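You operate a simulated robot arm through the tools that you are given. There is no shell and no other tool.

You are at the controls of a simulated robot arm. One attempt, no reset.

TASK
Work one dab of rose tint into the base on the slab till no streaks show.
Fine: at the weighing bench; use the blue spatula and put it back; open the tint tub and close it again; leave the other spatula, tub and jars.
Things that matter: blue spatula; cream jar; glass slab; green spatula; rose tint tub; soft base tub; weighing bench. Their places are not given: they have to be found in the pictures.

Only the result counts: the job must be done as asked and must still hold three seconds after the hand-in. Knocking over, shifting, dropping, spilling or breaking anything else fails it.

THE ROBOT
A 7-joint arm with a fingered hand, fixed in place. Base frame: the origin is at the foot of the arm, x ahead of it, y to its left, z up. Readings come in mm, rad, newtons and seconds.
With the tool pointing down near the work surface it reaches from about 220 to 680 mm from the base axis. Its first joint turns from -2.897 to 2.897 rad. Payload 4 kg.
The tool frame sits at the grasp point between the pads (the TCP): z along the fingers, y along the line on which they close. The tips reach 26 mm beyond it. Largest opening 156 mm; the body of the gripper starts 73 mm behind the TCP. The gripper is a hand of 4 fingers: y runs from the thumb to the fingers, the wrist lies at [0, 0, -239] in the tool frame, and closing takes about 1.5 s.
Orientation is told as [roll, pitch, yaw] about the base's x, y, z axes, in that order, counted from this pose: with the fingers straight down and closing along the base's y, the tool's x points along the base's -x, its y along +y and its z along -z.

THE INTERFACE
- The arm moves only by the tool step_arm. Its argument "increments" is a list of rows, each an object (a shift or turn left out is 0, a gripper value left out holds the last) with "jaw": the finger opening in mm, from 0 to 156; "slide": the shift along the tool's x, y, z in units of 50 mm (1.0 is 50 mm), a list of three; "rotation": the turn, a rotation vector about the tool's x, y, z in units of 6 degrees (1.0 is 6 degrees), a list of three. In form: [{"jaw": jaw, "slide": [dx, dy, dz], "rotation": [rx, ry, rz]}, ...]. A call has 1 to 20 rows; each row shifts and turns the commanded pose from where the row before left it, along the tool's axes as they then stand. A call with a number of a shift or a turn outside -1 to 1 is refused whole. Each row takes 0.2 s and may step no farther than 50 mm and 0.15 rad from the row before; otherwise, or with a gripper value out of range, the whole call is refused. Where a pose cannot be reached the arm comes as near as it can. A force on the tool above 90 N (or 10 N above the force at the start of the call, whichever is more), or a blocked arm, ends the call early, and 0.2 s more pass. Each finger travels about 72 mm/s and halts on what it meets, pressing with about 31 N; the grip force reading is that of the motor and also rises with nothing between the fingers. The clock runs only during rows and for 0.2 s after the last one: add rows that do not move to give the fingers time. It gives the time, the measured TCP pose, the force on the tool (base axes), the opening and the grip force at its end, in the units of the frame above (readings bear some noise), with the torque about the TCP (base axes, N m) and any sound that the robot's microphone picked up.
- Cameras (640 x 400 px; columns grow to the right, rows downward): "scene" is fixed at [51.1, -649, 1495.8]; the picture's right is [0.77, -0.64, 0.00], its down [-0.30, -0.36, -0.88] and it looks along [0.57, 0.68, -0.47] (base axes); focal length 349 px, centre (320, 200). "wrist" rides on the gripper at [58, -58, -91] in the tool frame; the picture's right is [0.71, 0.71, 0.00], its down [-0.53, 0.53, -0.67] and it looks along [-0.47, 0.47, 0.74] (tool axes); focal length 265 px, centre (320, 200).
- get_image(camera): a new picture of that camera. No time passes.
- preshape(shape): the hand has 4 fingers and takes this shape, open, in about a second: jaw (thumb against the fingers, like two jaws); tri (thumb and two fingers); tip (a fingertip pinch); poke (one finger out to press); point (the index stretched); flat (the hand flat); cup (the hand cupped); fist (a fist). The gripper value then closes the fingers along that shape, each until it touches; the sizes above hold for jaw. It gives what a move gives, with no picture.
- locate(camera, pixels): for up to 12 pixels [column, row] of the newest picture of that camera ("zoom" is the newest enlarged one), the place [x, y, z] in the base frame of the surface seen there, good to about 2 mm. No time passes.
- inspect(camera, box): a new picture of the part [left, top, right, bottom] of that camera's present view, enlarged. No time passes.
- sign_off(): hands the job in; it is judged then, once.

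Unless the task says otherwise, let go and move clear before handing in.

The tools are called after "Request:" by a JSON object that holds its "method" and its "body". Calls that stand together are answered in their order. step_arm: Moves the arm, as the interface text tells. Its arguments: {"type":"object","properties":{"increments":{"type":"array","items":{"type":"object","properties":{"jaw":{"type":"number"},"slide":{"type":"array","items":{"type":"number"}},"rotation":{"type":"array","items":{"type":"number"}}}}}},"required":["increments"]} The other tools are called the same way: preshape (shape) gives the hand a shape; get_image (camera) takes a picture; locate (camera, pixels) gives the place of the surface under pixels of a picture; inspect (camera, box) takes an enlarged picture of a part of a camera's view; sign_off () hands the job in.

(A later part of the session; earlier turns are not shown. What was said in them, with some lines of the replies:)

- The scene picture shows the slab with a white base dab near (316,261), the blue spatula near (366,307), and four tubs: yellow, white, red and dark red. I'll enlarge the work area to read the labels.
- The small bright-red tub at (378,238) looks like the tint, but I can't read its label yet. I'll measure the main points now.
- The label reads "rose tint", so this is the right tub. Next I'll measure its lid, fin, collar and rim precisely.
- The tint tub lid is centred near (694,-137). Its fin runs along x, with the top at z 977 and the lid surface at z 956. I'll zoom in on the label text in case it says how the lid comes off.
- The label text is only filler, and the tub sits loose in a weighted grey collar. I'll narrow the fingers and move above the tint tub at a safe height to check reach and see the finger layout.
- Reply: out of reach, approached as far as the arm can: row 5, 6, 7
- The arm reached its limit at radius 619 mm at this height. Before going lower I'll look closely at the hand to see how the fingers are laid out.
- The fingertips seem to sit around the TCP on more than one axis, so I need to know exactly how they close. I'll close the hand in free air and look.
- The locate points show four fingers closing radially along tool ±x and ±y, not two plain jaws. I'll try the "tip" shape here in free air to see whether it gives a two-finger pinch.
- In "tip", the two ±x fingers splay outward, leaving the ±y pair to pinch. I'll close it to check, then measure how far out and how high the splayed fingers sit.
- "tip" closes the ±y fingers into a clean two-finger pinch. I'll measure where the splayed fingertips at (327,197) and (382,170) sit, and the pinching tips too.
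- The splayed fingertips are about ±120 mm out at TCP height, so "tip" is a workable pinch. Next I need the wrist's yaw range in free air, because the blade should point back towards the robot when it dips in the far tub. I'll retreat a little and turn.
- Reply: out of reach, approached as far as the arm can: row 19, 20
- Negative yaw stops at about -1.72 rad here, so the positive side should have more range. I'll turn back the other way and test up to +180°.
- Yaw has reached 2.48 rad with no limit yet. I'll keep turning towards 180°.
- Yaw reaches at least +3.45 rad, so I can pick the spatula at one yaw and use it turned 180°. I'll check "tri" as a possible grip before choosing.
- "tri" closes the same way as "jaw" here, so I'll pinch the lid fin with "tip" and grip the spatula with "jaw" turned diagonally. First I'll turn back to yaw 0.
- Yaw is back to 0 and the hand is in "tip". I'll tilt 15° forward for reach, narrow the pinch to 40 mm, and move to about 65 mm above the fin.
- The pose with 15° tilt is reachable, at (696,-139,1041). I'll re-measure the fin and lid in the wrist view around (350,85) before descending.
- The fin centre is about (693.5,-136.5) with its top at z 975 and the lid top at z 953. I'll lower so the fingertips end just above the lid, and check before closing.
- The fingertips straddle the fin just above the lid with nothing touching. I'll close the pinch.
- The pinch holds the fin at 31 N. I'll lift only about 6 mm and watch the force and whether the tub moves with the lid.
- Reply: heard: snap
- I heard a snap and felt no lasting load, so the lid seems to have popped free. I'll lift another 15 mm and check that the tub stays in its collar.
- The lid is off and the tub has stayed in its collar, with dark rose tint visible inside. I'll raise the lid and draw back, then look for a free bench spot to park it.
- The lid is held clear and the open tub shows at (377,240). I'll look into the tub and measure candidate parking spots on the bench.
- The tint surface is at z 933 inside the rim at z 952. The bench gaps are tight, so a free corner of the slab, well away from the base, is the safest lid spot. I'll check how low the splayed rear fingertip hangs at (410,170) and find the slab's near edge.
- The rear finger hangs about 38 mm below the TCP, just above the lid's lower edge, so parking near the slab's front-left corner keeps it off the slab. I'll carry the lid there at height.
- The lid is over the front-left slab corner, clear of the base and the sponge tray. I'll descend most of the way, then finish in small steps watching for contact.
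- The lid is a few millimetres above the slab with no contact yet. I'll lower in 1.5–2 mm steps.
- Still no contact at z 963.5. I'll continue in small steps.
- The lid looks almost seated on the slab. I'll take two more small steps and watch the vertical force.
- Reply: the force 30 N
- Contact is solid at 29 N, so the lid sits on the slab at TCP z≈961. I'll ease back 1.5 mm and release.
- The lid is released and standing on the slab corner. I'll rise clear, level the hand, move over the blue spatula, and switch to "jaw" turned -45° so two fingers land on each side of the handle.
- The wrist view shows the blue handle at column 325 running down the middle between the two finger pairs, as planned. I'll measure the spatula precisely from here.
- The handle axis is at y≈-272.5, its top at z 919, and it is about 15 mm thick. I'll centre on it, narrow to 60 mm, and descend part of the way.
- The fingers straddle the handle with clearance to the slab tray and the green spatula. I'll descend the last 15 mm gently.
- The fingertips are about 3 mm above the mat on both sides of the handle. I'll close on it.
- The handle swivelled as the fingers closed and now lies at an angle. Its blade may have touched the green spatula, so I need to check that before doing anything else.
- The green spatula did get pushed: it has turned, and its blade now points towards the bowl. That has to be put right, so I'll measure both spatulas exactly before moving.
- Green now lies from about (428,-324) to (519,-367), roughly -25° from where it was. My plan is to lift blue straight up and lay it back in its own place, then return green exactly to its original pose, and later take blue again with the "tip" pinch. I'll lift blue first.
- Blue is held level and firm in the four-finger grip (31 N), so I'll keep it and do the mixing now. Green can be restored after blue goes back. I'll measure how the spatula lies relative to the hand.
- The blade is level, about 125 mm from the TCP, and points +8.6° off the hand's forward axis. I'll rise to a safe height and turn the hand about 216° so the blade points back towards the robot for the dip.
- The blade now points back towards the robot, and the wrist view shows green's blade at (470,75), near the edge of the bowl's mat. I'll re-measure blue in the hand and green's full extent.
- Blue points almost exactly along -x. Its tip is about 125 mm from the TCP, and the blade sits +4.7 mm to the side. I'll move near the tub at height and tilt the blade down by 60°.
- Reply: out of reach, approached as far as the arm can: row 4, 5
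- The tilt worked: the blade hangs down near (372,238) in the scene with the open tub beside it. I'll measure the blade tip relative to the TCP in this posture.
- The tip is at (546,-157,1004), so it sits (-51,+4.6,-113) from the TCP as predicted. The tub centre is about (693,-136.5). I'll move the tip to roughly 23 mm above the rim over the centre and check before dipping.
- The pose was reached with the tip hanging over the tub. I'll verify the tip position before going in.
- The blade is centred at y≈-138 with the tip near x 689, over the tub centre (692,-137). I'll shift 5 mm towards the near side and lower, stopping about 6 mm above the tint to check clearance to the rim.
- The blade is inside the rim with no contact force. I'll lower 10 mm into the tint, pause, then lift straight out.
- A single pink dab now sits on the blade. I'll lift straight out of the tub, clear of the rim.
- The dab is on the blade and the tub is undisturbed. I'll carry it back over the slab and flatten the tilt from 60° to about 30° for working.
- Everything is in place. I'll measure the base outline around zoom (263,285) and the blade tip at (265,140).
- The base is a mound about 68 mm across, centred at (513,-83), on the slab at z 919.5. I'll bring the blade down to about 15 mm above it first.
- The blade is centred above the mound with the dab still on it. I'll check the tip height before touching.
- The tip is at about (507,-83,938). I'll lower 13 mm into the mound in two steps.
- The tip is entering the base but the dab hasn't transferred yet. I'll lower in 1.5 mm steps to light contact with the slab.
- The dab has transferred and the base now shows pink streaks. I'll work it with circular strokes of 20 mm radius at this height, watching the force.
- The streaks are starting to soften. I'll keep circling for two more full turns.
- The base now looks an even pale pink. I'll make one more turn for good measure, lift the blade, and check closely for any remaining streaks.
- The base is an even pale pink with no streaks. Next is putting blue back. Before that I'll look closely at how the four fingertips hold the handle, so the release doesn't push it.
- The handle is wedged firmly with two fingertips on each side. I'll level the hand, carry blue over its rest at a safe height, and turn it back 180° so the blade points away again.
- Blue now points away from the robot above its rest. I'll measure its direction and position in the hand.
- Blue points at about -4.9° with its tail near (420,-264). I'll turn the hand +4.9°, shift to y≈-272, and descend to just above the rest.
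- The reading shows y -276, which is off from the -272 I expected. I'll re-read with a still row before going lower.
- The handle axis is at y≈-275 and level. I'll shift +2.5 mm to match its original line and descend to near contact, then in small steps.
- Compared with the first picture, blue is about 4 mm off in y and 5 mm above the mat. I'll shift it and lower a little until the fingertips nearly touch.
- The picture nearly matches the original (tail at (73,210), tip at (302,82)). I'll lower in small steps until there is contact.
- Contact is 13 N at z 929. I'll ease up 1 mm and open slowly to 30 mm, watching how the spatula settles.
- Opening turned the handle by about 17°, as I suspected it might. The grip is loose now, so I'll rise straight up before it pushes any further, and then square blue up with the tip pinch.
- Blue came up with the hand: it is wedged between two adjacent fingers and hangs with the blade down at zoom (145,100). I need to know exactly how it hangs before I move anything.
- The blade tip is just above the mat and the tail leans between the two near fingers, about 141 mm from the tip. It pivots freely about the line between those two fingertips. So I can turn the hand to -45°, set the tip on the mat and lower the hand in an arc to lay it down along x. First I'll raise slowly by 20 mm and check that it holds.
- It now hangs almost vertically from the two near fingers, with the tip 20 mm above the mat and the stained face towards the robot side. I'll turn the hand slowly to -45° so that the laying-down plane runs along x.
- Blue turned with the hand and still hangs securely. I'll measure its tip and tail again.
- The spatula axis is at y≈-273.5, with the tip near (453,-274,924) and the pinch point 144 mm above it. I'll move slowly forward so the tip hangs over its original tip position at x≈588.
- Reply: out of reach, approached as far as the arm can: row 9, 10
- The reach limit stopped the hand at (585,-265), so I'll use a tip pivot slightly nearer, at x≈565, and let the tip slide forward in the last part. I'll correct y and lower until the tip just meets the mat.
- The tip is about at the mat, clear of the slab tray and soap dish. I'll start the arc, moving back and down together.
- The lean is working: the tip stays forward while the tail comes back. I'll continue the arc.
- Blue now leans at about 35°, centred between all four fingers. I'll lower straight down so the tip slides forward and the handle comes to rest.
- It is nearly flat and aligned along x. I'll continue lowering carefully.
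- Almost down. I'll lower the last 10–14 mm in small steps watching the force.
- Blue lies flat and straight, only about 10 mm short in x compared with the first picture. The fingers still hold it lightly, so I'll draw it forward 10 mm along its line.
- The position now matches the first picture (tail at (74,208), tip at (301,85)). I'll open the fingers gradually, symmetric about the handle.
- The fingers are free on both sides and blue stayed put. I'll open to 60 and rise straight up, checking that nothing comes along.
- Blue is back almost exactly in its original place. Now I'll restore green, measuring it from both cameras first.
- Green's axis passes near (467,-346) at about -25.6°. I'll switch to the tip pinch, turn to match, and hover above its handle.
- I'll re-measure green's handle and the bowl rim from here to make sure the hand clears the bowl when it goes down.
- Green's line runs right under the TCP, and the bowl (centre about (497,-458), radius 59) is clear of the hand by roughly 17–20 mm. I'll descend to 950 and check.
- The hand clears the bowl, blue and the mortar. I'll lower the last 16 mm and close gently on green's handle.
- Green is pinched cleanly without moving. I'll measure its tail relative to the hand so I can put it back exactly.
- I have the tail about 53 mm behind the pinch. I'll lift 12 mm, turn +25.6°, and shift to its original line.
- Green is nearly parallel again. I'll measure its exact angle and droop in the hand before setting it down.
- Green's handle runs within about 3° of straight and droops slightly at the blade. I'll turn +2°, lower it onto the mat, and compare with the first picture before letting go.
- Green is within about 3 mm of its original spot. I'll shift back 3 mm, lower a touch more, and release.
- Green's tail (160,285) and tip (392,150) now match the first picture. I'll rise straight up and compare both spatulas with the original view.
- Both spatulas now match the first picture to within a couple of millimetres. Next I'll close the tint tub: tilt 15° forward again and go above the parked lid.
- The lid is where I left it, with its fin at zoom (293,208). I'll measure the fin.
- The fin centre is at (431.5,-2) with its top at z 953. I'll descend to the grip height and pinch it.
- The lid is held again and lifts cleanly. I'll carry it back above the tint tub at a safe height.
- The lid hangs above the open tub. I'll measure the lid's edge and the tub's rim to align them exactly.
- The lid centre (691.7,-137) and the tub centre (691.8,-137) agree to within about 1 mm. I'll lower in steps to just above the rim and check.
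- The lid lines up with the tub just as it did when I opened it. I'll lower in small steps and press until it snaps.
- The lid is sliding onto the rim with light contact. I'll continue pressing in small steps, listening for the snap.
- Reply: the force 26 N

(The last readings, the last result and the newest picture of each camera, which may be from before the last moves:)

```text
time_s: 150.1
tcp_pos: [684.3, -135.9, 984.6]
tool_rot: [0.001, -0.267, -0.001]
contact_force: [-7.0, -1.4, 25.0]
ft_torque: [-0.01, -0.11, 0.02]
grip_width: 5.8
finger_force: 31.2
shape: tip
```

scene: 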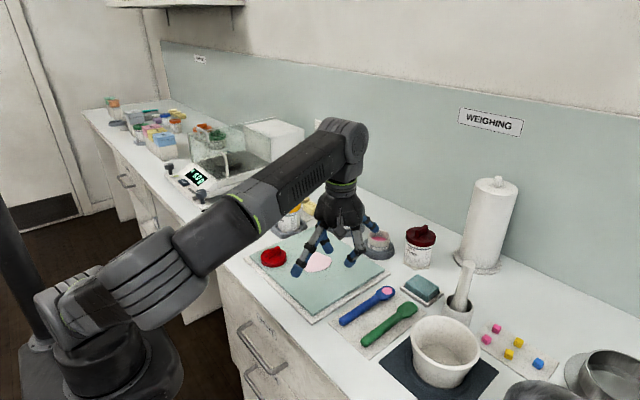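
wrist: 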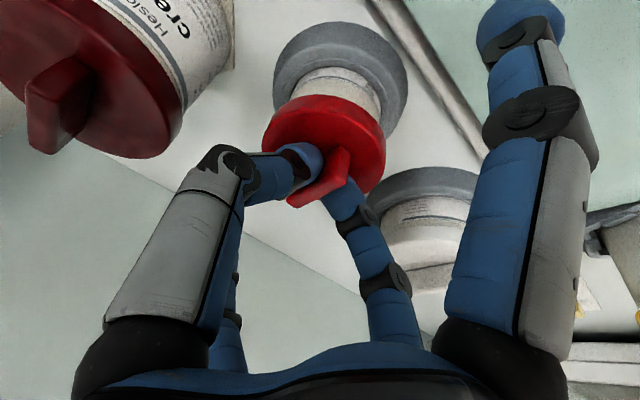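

The force is rising (25 N) but there has been no snap yet. I'll check that the lid sits level before pressing harder.

Request:
{"method": "inspect", "body": {"camera": "scene", "box": [350, 205, 410, 255]}}

Request:
{"method": "get_image", "body": {"camera": "wrist"}}

```text
8.00 times, centred on (380, 230) of scene
```

zoom: 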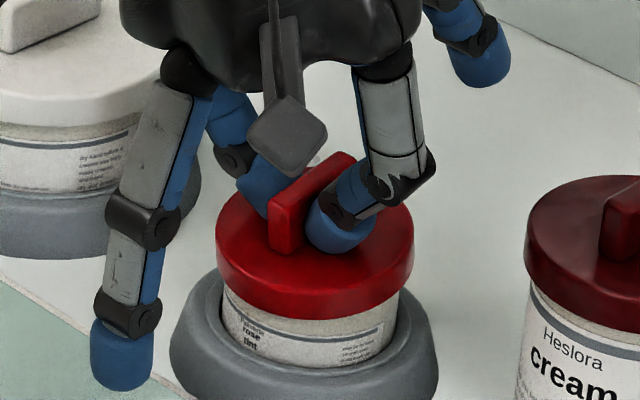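

```text
taken
```

wrist: 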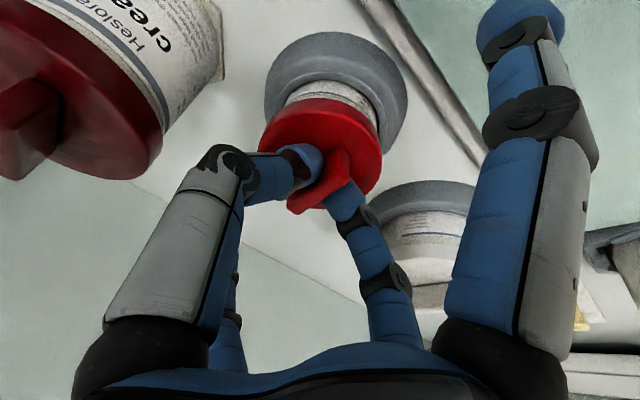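

Request:
{"method": "locate", "body": {"camera": "zoom", "pixels": [[240, 225], [300, 270], [370, 265], [395, 230], [280, 195], [340, 160], [230, 262], [310, 310], [395, 290], [245, 190]]}}

Request:
{"method": "locate", "body": {"camera": "wrist", "pixels": [[275, 130], [320, 110], [360, 130], [372, 165], [300, 120], [345, 112], [310, 205], [335, 165]]}}

```text
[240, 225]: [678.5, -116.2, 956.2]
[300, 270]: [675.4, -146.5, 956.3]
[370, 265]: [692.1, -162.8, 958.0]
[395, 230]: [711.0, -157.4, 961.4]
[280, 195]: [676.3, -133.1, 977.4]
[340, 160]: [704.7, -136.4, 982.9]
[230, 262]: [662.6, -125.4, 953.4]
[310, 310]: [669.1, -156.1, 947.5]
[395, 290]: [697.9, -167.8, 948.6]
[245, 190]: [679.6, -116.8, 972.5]
```

```text
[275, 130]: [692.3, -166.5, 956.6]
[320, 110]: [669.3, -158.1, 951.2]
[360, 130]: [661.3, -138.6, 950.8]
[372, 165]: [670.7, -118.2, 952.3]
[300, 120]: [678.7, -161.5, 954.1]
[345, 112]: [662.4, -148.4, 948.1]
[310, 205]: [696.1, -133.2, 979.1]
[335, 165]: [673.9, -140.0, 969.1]
```

The lid is tilted: the near side is down (z 956) but the far side is about 5 mm high (z 961), because pushing through the pinch lets it pitch. I'll unload, let go of the fin, close the fingertips above it, and press on the far end from the top.

Request:
{"method": "step_arm", "body": {"increments": [{"slide": [-0.0104, 0, -0.0386]}, {}, {"jaw": 20}, {"jaw": 40}, {}, {}]}}

Request:
{"method": "inspect", "body": {"camera": "scene", "box": [350, 205, 410, 255]}}

```text
time_s: 151.5
tcp_pos: [685.7, -136.6, 983.1]
tool_rot: [0.002, -0.263, 0.0]
contact_force: [-1.1, 0.5, 4.5]
ft_torque: [-0.07, 0.03, 0.01]
grip_width: 39.9
finger_force: 0.1
shape: tip
```

```text
8.00 times, centred on (380, 230) of scene
```

zoom: 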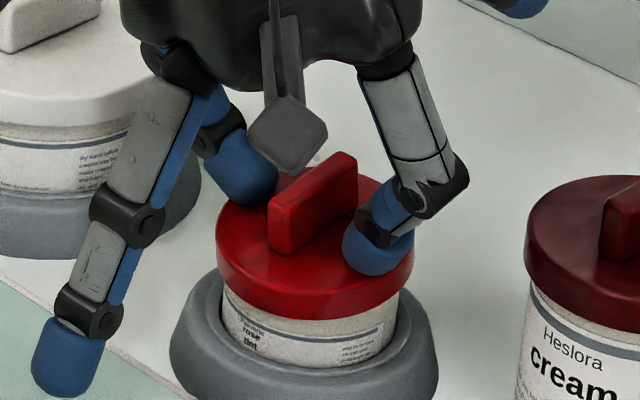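

Released; the lid rests on the tub. I'll back straight off along the fingers and check how it sits.

Request:
{"method": "step_arm", "body": {"increments": [{"slide": [0, 0, -0.15]}, {"slide": [0, 0, -0.4]}, {"slide": [0, 0, -0.5]}, {"slide": [0, 0, -0.2]}, {}]}}

Request:
{"method": "inspect", "body": {"camera": "scene", "box": [350, 205, 410, 255]}}

Request:
{"method": "get_image", "body": {"camera": "wrist"}}

```text
time_s: 152.7
tcp_pos: [670.0, -136.4, 1043.1]
tool_rot: [0.003, -0.266, 0.001]
contact_force: [-0.3, 0.1, 0.0]
ft_torque: [0.01, -0.02, 0.01]
grip_width: 39.7
finger_force: 0.0
shape: tip
```

```text
8.00 times, centred on (380, 230) of scene
```

zoom: 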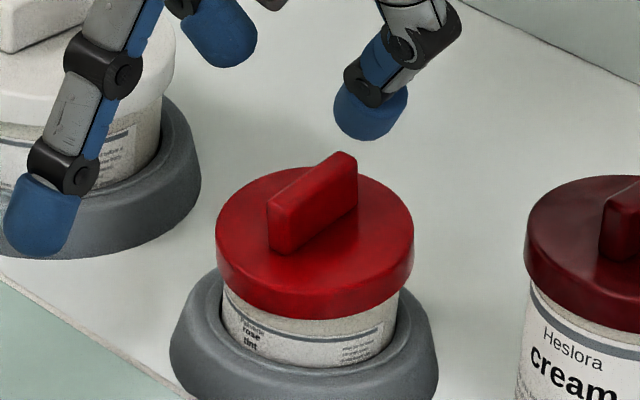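

```text
taken
```

wrist: 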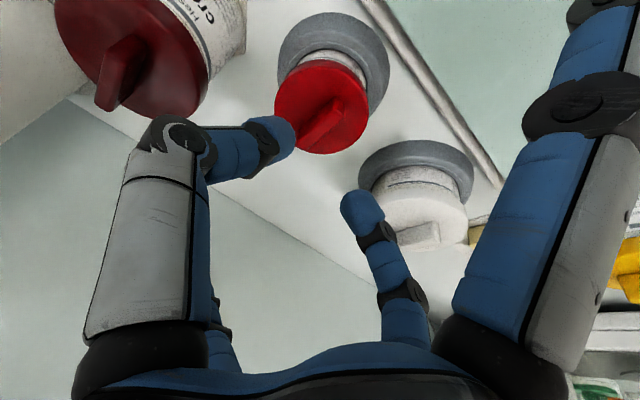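

Request:
{"method": "locate", "body": {"camera": "zoom", "pixels": [[225, 225], [250, 260], [320, 285], [380, 265], [405, 225], [380, 190], [290, 180], [245, 195], [280, 205], [345, 165], [312, 185], [360, 225]]}}

Request:
{"method": "locate", "body": {"camera": "wrist", "pixels": [[285, 120], [300, 85], [345, 80], [360, 100], [350, 135], [320, 148], [305, 138], [335, 105], [320, 122]]}}

```text
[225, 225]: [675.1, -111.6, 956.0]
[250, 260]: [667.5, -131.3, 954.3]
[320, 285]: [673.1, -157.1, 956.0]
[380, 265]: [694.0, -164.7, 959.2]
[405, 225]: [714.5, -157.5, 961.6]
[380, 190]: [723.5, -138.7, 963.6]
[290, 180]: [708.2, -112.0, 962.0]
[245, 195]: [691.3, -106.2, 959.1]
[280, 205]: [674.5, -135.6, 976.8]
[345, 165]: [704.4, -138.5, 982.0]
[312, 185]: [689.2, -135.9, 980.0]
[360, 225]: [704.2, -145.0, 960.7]
```

```text
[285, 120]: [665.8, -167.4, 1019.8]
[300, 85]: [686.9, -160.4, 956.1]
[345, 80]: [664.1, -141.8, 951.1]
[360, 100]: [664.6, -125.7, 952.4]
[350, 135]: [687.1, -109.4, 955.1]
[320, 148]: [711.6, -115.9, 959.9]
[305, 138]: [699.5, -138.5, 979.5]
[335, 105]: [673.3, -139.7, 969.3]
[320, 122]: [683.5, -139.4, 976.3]
```

The near edge is seated (z 954) but the far edge is about 9 mm high. I'll close the fingertips and bring them above the fin's far end to press straight down.

Request:
{"method": "step_arm", "body": {"increments": [{"jaw": 0}, {}, {}, {"slide": [-0.255, -0.011, 0.255]}, {"slide": [-0.255, -0.011, 0.255]}, {}]}}

Request:
{"method": "inspect", "body": {"camera": "scene", "box": [350, 195, 410, 250]}}

Request:
{"method": "get_image", "body": {"camera": "wrist"}}

```text
time_s: 154.1
tcp_pos: [701.2, -137.8, 1027.0]
tool_rot: [0.003, -0.265, 0.0]
contact_force: [-0.2, -0.2, -0.3]
ft_torque: [-0.02, 0.02, -0.01]
grip_width: 0.1
finger_force: 31.5
shape: tip
```

```text
7.27 times, centred on (380, 222) of scene
```

zoom: 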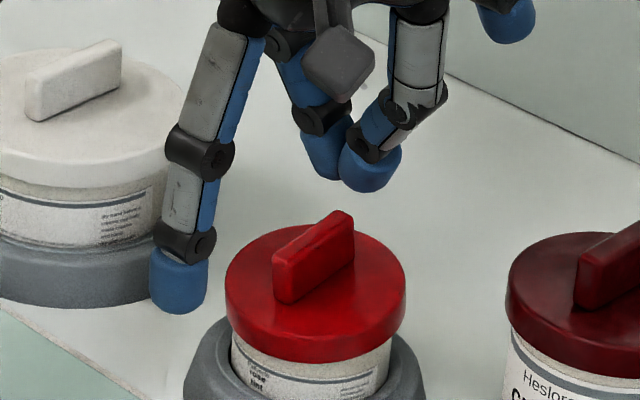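

```text
taken
```

wrist: 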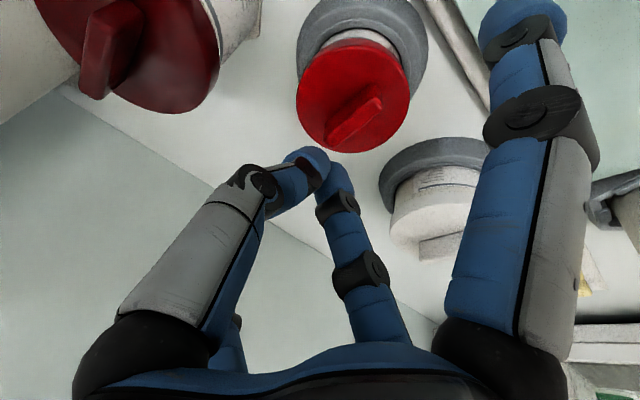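

The closed fingertips are above the fin. I'll measure the fingertip bottom relative to the fin's far end before pressing.

Request:
{"method": "locate", "body": {"camera": "zoom", "pixels": [[370, 188], [330, 175], [365, 170], [345, 215], [300, 250], [390, 260], [320, 230]]}}

```text
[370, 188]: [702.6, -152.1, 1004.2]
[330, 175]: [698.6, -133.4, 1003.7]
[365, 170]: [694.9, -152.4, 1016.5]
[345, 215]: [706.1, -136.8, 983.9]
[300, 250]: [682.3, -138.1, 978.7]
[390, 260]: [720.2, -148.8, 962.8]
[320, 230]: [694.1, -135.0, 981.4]
```

The tips are about 19 mm above the fin's far end, straddling its centre line. I'll go down 16 mm, then press in small steps.

Request:
{"method": "step_arm", "body": {"increments": [{"slide": [0.0414, 0, 0.1546]}, {"slide": [0.0414, 0, 0.1546]}, {}]}}

Request:
{"method": "step_arm", "body": {"increments": [{"slide": [0.0104, 0, 0.0386]}, {}]}}

Request:
{"method": "step_arm", "body": {"increments": [{"slide": [0.0104, 0, 0.0386]}, {}]}}

Request:
{"method": "inspect", "body": {"camera": "scene", "box": [350, 205, 410, 255]}}

```text
time_s: 154.9
tcp_pos: [700.0, -137.2, 1010.1]
tool_rot: [0.001, -0.265, 0.0]
contact_force: [-0.6, -0.4, 1.5]
ft_torque: [0.02, 0.0, 0.01]
grip_width: 0.0
finger_force: 31.1
shape: tip
```

```text
time_s: 155.5
tcp_pos: [700.2, -136.9, 1011.0]
tool_rot: [0.002, -0.267, 0.0]
contact_force: [-1.7, -0.7, 11.0]
ft_torque: [0.05, -0.01, 0.03]
grip_width: 0.0
finger_force: 31.0
shape: tip
```

```text
time_s: 156.1
tcp_pos: [699.9, -136.8, 1008.9]
tool_rot: [0.001, -0.269, 0.0]
contact_force: [-6.4, 0.8, 30.7]
ft_torque: [0.16, -0.07, 0.02]
grip_width: 0.1
finger_force: 31.2
shape: tip
```

```text
8.00 times, centred on (380, 230) of scene
```

zoom: 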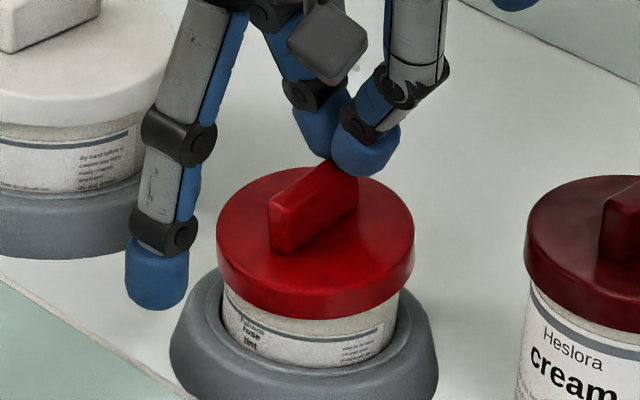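

I'm pressing on the far end with 31 N and there is no snap yet. I'll press a bit more in 1.5 mm steps.

Request:
{"method": "step_arm", "body": {"increments": [{"slide": [0.0078, 0, 0.029]}, {}]}}

Request:
{"method": "step_arm", "body": {"increments": [{"slide": [0.0078, 0, 0.029]}, {}]}}

Request:
{"method": "inspect", "body": {"camera": "scene", "box": [350, 205, 410, 255]}}

```text
time_s: 156.7
tcp_pos: [698.5, -137.7, 1006.5]
tool_rot: [0.0, -0.268, 0.002]
contact_force: [-8.6, -1.6, 37.3]
ft_torque: [0.05, -0.1, 0.0]
grip_width: 0.2
finger_force: 30.7
shape: tip
```

```text
time_s: 157.3
tcp_pos: [699.3, -136.9, 1002.5]
tool_rot: [0.0, -0.263, 0.001]
contact_force: [-3.2, 3.1, 10.7]
ft_torque: [0.14, -0.02, 0.0]
grip_width: 0.0
finger_force: 30.8
shape: tip
heard: snap
```

```text
8.00 times, centred on (380, 230) of scene
```

zoom: 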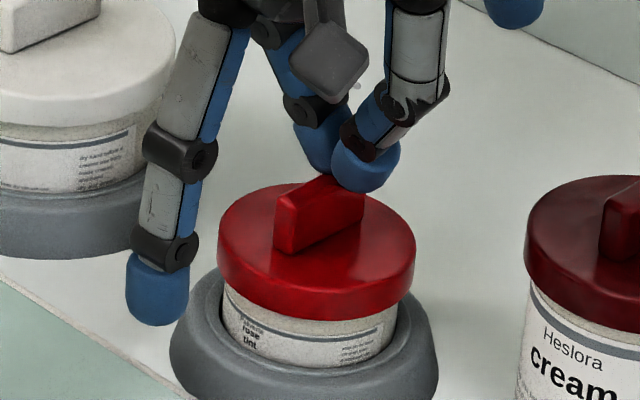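

I heard the snap, and the lid now looks level. I'll check its height all round, then back away.

Request:
{"method": "locate", "body": {"camera": "zoom", "pixels": [[228, 235], [255, 265], [320, 290], [380, 270], [405, 230], [270, 190], [290, 220], [320, 195], [310, 310], [300, 345]]}}

Request:
{"method": "step_arm", "body": {"increments": [{"slide": [-0.0518, 0, -0.193]}, {"slide": [0, 0, -0.5]}, {"slide": [0.5, 0, -0.5]}, {"slide": [0.9, 0, -0.3]}, {"slide": [0.9, 0, -0.3]}, {"slide": [0.9, 0, -0.3]}, {}]}}

Request:
{"method": "get_image", "body": {"camera": "scene"}}

Request:
{"method": "inspect", "body": {"camera": "scene", "box": [330, 215, 450, 290]}}

```text
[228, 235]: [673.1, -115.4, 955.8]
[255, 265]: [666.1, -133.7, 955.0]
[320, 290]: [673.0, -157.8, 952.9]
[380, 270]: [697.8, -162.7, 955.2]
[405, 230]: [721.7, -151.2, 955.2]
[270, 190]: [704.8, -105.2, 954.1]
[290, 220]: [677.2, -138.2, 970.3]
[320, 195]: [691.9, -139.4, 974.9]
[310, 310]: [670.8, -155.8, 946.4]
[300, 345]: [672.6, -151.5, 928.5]
```

```text
time_s: 158.9
tcp_pos: [519.7, -137.9, 1063.3]
tool_rot: [0.002, -0.264, -0.002]
contact_force: [-0.1, 0.0, -0.1]
ft_torque: [-0.01, -0.04, -0.01]
grip_width: 0.1
finger_force: 30.5
shape: tip
```

```text
taken
```

scene: 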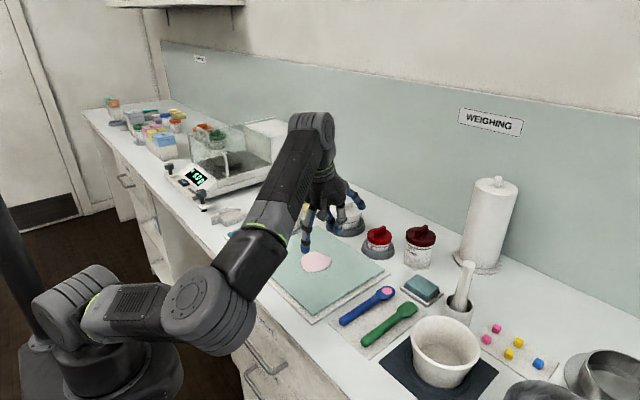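

```text
5.33 times, centred on (390, 252) of scene
```

zoom: 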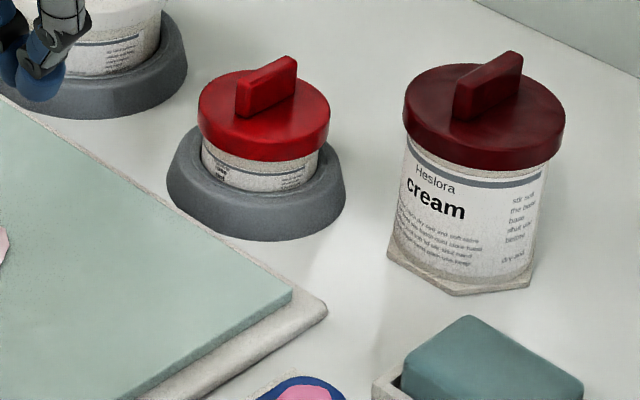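

The tint tub is closed and looks exactly as in the first picture, and the slab hasn't shifted. I'll raise the hand well clear and do a last check of the base and the spatulas.

Request:
{"method": "step_arm", "body": {"increments": [{"jaw": 40, "slide": [0.3, 0.3, -0.7]}, {"slide": [0.3, 0.5, -0.7]}, {"slide": [0.3, 0.5, -0.7]}, {"rotation": [0, 1, 0]}, {"rotation": [0, 1, 0]}, {"rotation": [0, 0.5, 0]}, {"slide": [0.4, 0.6, -0.3]}, {}]}}

Request:
{"method": "get_image", "body": {"camera": "scene"}}

Request:
{"method": "inspect", "body": {"camera": "scene", "box": [290, 240, 340, 280]}}

Request:
{"method": "inspect", "body": {"camera": "scene", "box": [320, 270, 480, 370]}}

Request:
{"method": "inspect", "body": {"camera": "scene", "box": [260, 180, 460, 305]}}

```text
time_s: 160.7
tcp_pos: [429.0, -40.8, 1167.2]
tool_rot: [0.002, -0.003, 0.0]
contact_force: [0.2, -0.3, 0.6]
ft_torque: [0.01, 0.0, -0.02]
grip_width: 39.9
finger_force: 0.0
shape: tip
```

```text
taken
```

scene: 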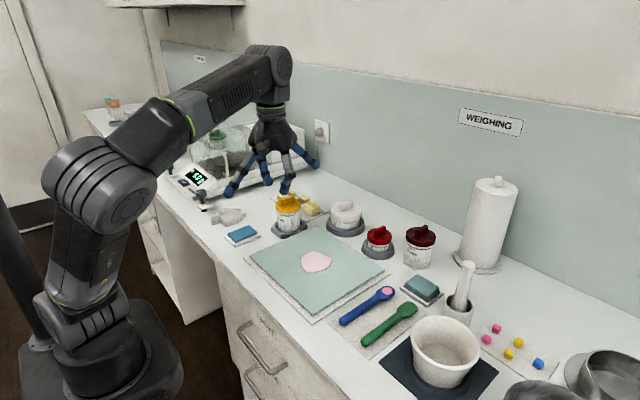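

```text
10.00 times, centred on (315, 260) of scene
```

zoom: 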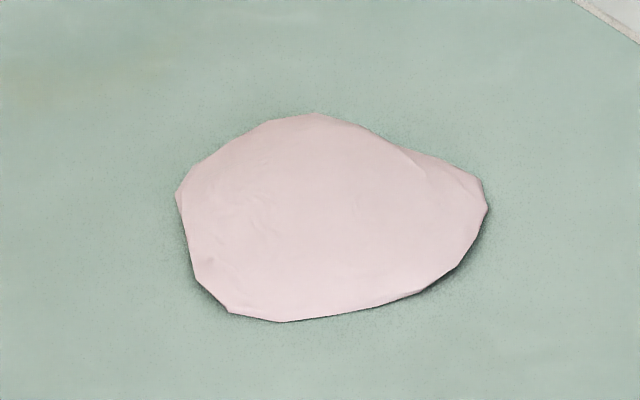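

```text
4.00 times, centred on (400, 320) of scene
```

zoom: 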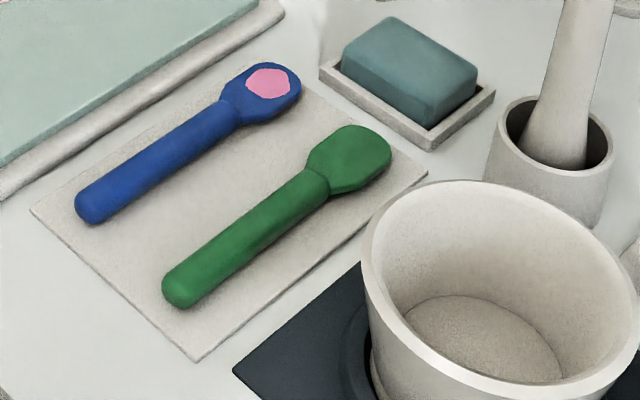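

```text
3.20 times, centred on (360, 242) of scene
```

zoom: 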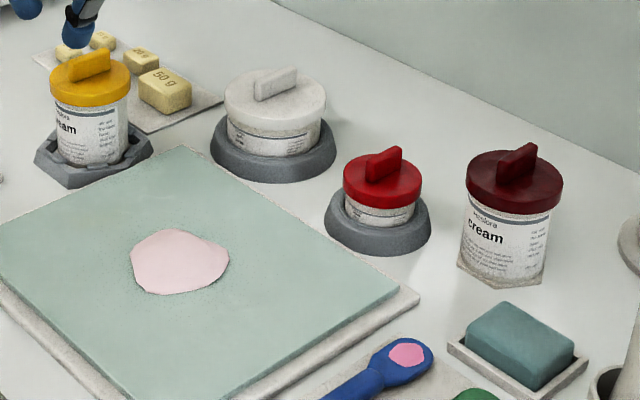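

The last pictures show an even pale-pink base on the slab. The tint tub is shut, blue is back on its rest with only a tint stain on the blade, and the tubs, jars and slab look as they did at the start. One thing went wrong: while I was picking up blue, it swung and pushed the green spatula by about 25°. I picked green up and put it back to within about 2 mm of its starting place. The hand is clear, so I'm handing the job in.

Request:
{"method": "sign_off", "body": {}}

```text
The job is handed in.
```

The job is handed in: one dab of rose tint is worked into the base on the slab, and the last close-up shows an even pale pink with no streaks.

- **Tint tub:** I opened it, dipped once, and pressed the lid back on until it snapped. The lid now sits level, as in the first picture. While the tub was open, I parked the lid on a corner of the slab, away from the base.
- **Blue spatula:** It is back on its rest within about 2 mm of where it started. Some tint is still on the blade. When I first let go of it, it came up wedged between two fingers, so I had to lay it down a second time.
- **Green spatula:** I did disturb this one. As I gripped blue, it swung round and pushed green by about 25°. I picked green up and put it back within about 2 mm of its original place, but it was moved during the job.
- **Everything else:** The other tubs, the jars and the slab look the same as at the start.
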